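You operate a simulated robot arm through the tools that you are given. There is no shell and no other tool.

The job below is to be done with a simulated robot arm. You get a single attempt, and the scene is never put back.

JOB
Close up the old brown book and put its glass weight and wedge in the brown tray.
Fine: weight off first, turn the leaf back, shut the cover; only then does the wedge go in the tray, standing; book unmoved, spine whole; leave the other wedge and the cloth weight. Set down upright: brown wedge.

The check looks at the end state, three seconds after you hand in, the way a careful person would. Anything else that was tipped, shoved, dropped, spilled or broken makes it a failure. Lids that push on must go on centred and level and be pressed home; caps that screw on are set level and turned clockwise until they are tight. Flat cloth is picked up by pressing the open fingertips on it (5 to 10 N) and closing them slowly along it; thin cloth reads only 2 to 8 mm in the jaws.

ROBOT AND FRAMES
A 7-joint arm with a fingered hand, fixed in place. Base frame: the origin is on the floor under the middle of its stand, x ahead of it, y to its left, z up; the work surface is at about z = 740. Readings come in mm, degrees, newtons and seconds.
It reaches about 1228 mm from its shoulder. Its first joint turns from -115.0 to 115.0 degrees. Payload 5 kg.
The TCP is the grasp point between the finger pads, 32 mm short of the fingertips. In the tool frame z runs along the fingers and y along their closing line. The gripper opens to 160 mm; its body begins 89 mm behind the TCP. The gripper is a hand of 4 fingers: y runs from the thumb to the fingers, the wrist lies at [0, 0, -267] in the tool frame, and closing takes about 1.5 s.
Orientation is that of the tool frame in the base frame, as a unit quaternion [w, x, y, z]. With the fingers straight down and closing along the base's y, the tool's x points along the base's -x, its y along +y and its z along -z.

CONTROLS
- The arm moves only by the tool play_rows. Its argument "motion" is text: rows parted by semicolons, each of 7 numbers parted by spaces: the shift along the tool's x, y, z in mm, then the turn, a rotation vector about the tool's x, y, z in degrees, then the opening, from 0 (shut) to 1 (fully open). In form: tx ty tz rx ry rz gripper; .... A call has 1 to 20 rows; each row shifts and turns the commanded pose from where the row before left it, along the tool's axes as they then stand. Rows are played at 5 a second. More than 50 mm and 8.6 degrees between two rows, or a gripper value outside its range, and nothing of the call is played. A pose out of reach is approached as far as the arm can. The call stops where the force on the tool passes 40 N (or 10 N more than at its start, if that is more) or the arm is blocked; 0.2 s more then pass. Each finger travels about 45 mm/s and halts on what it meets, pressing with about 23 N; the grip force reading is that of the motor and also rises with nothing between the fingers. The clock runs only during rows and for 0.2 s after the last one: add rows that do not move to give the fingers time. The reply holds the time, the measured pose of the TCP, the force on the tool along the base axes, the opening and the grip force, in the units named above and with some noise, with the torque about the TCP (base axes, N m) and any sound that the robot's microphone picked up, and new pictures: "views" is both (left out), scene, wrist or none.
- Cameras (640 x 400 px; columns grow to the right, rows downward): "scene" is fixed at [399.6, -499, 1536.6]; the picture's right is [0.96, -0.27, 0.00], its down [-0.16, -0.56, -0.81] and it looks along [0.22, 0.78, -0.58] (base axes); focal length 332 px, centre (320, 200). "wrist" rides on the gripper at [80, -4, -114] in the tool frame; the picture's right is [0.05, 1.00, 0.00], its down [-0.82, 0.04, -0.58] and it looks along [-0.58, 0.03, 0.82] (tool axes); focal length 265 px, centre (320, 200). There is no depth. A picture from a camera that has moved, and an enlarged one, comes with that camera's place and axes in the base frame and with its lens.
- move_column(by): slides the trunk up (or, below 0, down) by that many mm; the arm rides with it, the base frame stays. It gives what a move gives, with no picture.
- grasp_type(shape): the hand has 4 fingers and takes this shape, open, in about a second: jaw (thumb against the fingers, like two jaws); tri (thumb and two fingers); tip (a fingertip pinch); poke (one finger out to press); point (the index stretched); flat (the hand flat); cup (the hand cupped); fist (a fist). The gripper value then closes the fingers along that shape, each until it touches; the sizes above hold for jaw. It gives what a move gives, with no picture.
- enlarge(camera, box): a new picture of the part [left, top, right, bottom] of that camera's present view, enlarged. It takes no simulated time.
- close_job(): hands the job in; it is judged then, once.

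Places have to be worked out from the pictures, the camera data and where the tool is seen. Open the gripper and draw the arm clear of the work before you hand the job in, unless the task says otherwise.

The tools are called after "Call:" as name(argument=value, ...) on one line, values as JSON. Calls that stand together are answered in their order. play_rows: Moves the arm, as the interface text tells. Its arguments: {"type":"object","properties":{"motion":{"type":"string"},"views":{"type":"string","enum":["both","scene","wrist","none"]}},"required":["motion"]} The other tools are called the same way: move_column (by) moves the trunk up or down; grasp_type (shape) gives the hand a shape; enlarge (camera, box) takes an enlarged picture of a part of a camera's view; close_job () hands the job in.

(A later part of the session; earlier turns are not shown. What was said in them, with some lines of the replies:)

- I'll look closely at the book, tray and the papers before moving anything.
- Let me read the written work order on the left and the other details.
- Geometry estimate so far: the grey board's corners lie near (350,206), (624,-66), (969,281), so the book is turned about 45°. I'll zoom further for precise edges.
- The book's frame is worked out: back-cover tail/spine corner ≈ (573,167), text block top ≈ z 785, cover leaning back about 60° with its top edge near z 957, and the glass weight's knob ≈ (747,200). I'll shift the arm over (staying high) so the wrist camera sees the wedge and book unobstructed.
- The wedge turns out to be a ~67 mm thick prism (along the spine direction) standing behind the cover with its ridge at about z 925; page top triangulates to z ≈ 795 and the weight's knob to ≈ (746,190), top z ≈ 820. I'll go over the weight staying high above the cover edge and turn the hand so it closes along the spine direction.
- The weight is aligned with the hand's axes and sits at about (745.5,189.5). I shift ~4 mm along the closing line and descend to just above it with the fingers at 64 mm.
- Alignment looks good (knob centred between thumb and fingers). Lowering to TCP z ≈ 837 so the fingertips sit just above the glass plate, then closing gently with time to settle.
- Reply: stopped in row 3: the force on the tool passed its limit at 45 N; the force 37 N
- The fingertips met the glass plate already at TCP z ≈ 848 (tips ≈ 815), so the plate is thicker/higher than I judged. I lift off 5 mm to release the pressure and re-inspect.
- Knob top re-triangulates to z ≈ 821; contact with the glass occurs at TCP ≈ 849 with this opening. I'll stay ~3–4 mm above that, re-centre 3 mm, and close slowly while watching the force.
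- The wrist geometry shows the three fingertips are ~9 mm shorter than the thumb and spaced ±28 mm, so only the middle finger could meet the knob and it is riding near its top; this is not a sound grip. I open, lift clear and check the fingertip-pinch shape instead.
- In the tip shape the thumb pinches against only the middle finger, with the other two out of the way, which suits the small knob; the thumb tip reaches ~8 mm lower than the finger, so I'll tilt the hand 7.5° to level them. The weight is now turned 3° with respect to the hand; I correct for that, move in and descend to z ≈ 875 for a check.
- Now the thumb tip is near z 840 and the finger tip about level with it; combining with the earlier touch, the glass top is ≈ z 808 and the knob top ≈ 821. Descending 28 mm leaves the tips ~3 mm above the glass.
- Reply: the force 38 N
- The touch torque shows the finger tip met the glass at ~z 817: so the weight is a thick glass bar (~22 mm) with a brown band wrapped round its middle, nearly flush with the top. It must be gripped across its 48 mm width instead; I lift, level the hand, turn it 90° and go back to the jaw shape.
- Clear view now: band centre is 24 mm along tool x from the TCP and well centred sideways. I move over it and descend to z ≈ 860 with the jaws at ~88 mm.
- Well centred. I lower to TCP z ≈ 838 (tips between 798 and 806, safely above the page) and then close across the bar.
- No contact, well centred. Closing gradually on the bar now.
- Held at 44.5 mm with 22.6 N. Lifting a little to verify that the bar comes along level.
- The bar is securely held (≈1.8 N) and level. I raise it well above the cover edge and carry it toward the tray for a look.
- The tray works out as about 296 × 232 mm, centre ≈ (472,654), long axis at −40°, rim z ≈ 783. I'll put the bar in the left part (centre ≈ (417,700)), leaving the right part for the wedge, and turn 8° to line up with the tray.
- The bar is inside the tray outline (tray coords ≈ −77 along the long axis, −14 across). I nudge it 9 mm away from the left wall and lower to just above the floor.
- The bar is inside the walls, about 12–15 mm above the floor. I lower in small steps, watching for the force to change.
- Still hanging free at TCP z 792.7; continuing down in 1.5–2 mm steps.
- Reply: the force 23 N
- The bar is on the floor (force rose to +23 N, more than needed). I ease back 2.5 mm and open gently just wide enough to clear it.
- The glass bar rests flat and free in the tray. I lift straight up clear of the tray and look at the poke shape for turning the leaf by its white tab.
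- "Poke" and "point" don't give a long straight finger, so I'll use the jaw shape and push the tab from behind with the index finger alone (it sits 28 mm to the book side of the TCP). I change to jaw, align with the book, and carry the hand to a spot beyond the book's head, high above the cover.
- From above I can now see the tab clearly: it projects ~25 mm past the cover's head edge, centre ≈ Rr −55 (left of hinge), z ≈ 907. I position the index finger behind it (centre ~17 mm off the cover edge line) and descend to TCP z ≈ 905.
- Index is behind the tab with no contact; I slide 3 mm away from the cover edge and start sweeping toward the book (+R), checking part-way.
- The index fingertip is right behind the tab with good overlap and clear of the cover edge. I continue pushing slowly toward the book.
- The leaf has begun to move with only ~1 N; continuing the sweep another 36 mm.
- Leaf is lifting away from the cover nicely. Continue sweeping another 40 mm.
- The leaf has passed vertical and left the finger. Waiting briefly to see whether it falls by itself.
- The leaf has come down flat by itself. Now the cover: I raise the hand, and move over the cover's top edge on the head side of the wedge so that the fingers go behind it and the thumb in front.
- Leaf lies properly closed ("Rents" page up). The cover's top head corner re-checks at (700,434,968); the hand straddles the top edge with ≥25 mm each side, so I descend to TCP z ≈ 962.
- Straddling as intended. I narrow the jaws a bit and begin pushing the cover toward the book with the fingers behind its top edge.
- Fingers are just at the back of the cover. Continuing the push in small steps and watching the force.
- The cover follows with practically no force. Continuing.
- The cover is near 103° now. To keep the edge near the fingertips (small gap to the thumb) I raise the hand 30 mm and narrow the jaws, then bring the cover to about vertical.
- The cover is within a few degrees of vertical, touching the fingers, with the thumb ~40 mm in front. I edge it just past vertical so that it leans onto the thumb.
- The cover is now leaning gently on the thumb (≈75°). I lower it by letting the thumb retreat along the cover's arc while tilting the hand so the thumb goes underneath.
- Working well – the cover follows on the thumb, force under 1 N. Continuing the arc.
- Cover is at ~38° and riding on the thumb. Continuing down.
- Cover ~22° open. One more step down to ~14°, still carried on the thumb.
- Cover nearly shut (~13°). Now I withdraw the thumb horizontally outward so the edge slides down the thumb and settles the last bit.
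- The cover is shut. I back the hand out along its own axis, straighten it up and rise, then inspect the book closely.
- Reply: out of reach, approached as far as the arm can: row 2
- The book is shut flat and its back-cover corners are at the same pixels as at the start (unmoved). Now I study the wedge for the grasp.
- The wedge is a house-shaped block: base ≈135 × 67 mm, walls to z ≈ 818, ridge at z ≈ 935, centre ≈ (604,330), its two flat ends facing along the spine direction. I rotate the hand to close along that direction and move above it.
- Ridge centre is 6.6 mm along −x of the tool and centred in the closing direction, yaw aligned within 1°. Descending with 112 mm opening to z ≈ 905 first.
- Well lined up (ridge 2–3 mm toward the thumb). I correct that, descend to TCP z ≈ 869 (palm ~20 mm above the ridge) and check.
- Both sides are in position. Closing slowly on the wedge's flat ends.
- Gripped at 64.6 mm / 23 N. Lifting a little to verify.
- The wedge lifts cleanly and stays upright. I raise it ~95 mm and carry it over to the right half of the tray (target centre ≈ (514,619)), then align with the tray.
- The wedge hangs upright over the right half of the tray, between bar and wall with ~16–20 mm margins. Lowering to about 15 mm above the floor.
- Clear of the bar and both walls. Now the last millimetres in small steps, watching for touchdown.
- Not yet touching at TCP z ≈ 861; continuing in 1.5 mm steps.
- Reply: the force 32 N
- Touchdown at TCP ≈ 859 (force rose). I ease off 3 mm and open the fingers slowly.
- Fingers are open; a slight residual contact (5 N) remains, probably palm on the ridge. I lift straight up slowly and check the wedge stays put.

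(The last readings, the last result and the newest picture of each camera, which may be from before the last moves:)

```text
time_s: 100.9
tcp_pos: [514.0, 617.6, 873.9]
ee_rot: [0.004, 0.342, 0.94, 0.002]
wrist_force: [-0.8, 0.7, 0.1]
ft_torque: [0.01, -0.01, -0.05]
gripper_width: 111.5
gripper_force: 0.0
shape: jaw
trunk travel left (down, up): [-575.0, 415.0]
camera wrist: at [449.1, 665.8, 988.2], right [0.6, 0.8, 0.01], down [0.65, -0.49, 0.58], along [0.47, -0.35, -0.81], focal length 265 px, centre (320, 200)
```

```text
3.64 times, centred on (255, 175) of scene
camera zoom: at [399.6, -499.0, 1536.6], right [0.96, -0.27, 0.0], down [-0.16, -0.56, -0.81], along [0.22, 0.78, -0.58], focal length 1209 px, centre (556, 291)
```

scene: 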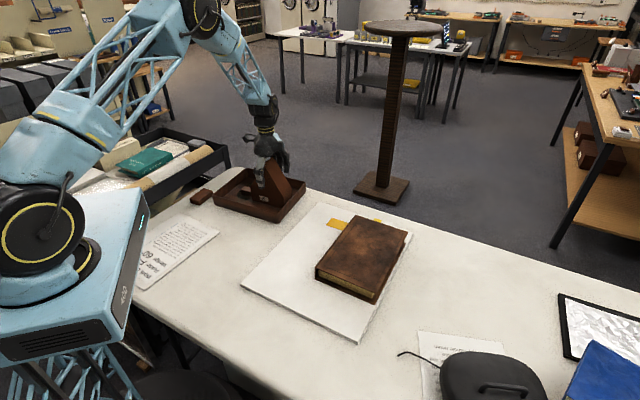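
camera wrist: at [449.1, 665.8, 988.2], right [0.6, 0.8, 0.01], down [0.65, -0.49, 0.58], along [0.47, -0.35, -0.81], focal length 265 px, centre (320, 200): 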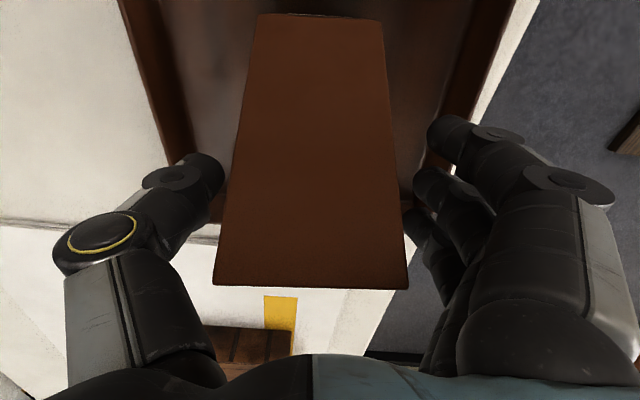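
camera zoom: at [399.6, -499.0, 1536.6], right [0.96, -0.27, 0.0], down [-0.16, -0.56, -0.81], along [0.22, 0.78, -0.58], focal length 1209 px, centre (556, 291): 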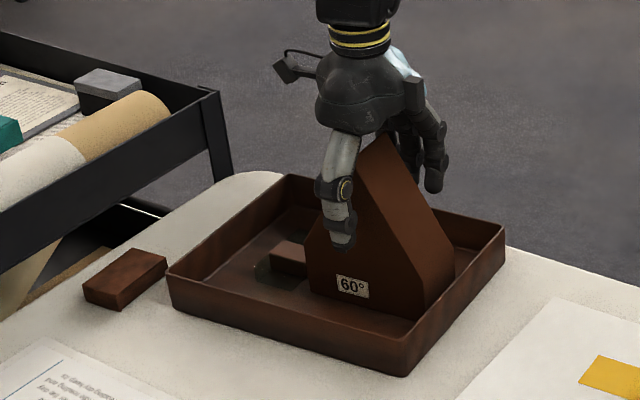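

The wedge stands on its own. Rising clear and viewing the result.

Call:
play_rows(motion="0 0 -20 0 0 0 0.8; 0 0 -40 0 0 0 0.9; 0 0 -45 0 0 0 1; 0 0 -45 0 0 0 1; 0 0 -45 0 0 0 1; 0 0 -20 0 0 0 1; 30 -20 0 0 0 0 1; 40 -20 0 0 0 0 1; 40 0 0 0 0 0 1; 0 0 0 0 0 0 1", views="both")

Call:
enlarge(camera="scene", box=[190, 150, 320, 230])

Call:
enlarge(camera="scene", box=[235, 190, 425, 350])

```text
time_s: 103.1
tcp_pos: [403.3, 655.1, 1088.3]
ee_rot: [0.004, 0.341, 0.94, 0.002]
wrist_force: [-0.2, 0.6, -1.1]
ft_torque: [-0.02, -0.02, 0.01]
gripper_width: 160.0
gripper_force: 0.0
shape: jaw
trunk travel left (down, up): [-575.0, 415.0]
camera wrist: at [337.7, 702.7, 1202.6], right [0.6, 0.8, 0.01], down [0.65, -0.49, 0.58], along [0.47, -0.35, -0.81], focal length 265 px, centre (320, 200)
```

scene: 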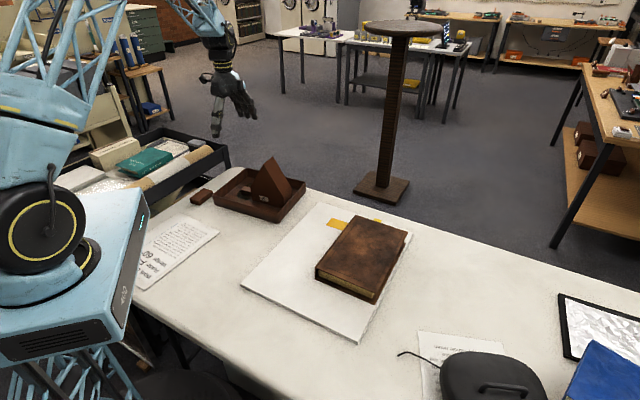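
wrist: 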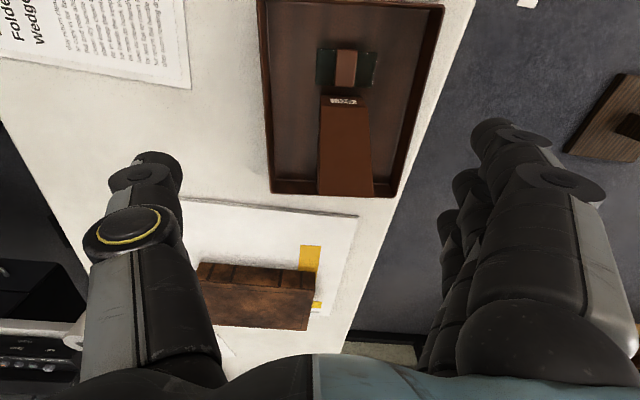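

```text
4.92 times, centred on (255, 190) of scene
camera zoom: at [399.6, -499.0, 1536.6], right [0.96, -0.27, 0.0], down [-0.16, -0.56, -0.81], along [0.22, 0.78, -0.58], focal length 1636 px, centre (640, 249)
```

zoom: 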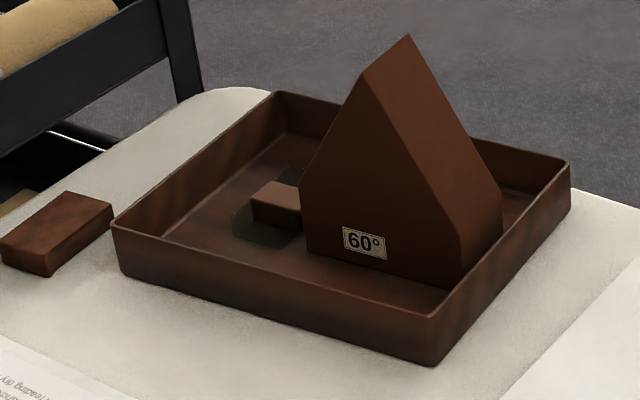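

```text
2.50 times, centred on (330, 270) of scene
camera zoom: at [399.6, -499.0, 1536.6], right [0.96, -0.27, 0.0], down [-0.16, -0.56, -0.81], along [0.22, 0.78, -0.58], focal length 831 px, centre (295, 25)
```

zoom: 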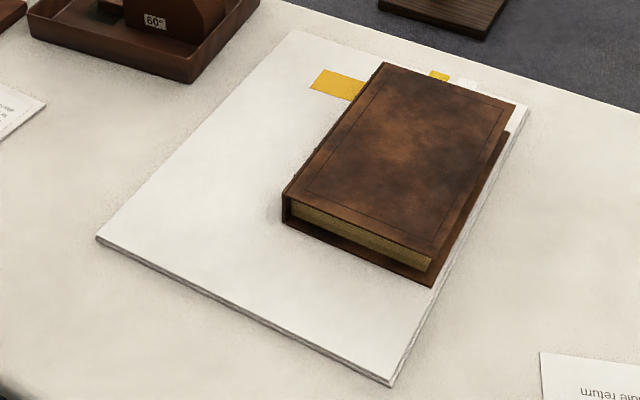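

Call:
enlarge(camera="wrist", box=[250, 0, 450, 210])

Call:
enlarge(camera="wrist", box=[180, 190, 370, 350])

Call:
enlarge(camera="scene", box=[310, 255, 390, 305])

Call:
enlarge(camera="scene", box=[350, 205, 420, 255])

```text
1.90 times, centred on (350, 105) of wrist
camera zoom: at [337.7, 702.7, 1202.6], right [0.6, 0.8, 0.01], down [0.65, -0.49, 0.58], along [0.47, -0.35, -0.81], focal length 506 px, centre (263, 381)
```

zoom: 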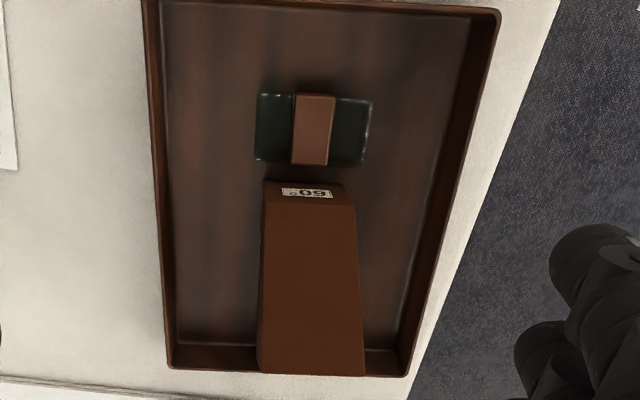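

```text
2.50 times, centred on (275, 270) of wrist
camera zoom: at [337.7, 702.7, 1202.6], right [0.6, 0.8, 0.01], down [0.65, -0.49, 0.58], along [0.47, -0.35, -0.81], focal length 664 px, centre (432, 25)
```

zoom: 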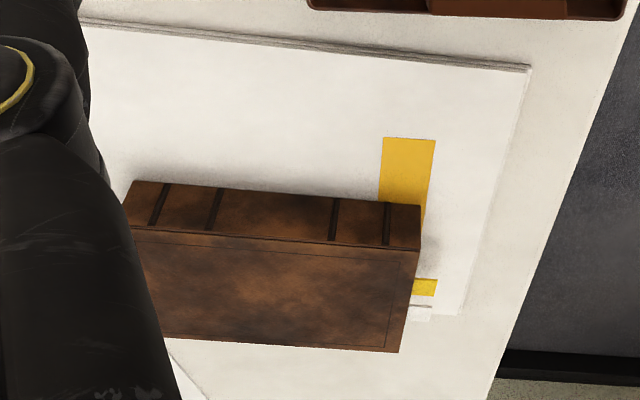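

```text
8.00 times, centred on (350, 280) of scene
camera zoom: at [399.6, -499.0, 1536.6], right [0.96, -0.27, 0.0], down [-0.16, -0.56, -0.81], along [0.22, 0.78, -0.58], focal length 2659 px, centre (80, -440)
```

zoom: 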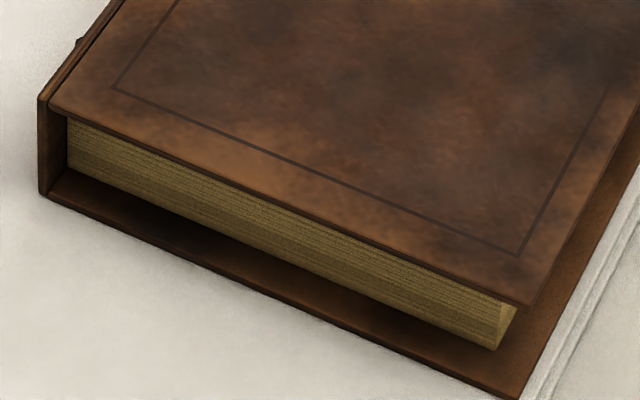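

```text
8.00 times, centred on (385, 230) of scene
camera zoom: at [399.6, -499.0, 1536.6], right [0.96, -0.27, 0.0], down [-0.16, -0.56, -0.81], along [0.22, 0.78, -0.58], focal length 2659 px, centre (-200, -40)
```

zoom: 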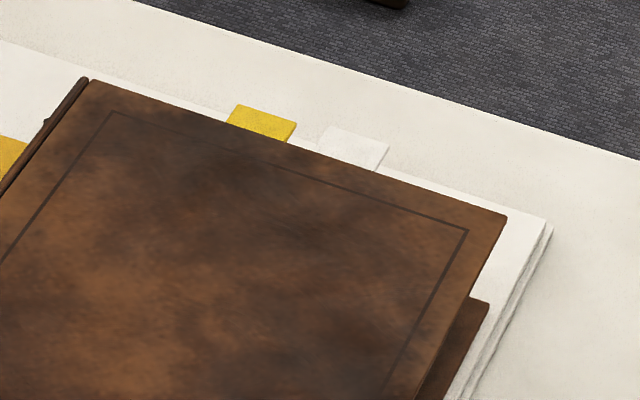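

Everything checks out: book shut, flush and unmoved with the leaf inside; bar and wedge stand in the brown tray; the other wedge and other items untouched. I draw the open hand further clear and up.

Call:
play_rows(motion="0 -30 -25 0 0 0 1; 0 -35 -25 0 0 0 1; 0 -35 -25 0 0 0 1; 0 -20 -15 0 0 0 1; 0 0 0 0 0 0 1; 0 0 0 0 0 0 1; 0 0 0 0 0 0 1", views="both")

```text
time_s: 104.7
tcp_pos: [327.1, 566.6, 1178.0]
ee_rot: [0.004, 0.341, 0.94, 0.002]
wrist_force: [0.4, 1.2, -0.2]
ft_torque: [-0.02, -0.02, 0.0]
gripper_width: 159.9
gripper_force: 0.0
shape: jaw
trunk travel left (down, up): [-575.0, 415.0]
camera wrist: at [260.6, 613.8, 1291.6], right [0.6, 0.8, 0.01], down [0.65, -0.49, 0.58], along [0.47, -0.34, -0.81], focal length 265 px, centre (320, 200)
```

scene: 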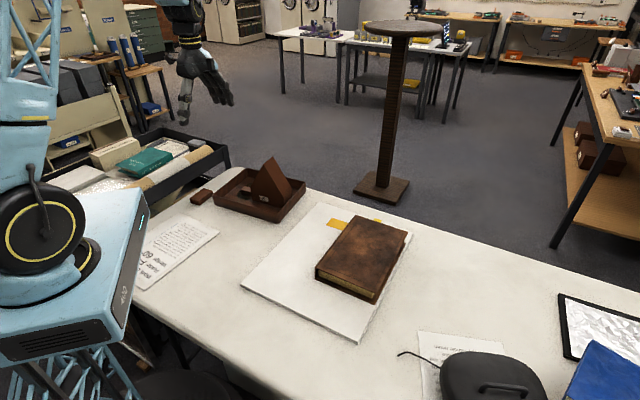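
wrist: 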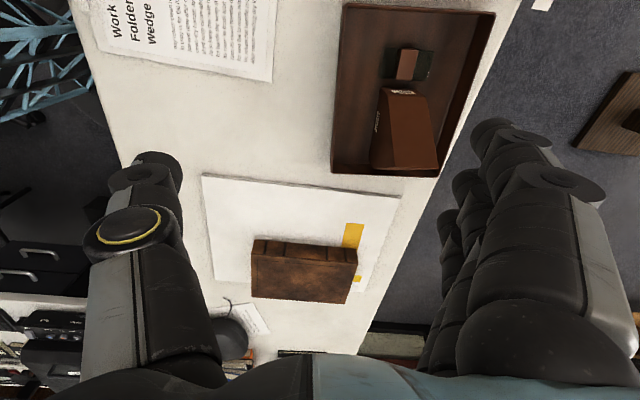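

The scene is as required: book closed in place, glass weight and standing wedge in the brown tray, arm open and clear. Handing in.

Call:
close_job()

```text
The job is handed in.
```

The old brown book is closed, and its glass weight and 60° wedge are in the brown tray. I've handed the job in but haven't had a verdict.

- **Order:** I took the weight off first, then turned the leaf back by its white tab. Next I lowered the cover shut. Only then did the wedge go in the tray.
- **Book:** The cover lies flush on the pages. The back-cover corners sit at the same spots in the picture as at the start. I saw no damage to the spine.
- **Tray:** The wedge stands upright on its base. The weight lies flat, clear of the wedge and the walls.
- **Left alone:** I did not touch the small brown block beside the tray, which I took to be the other wedge. I never clearly identified the cloth weight, but apart from the tray, nothing off the book's board was touched.

Two small incidents happened along the way. While I was working out how to grip the weight, the fingertips pressed on the glass twice, at about 45 N and then 36 N. One attempt slid it a few millimetres and turned it about 3° on the page. The leaf also fell the last part of its turn by itself. I saw no damage from either.
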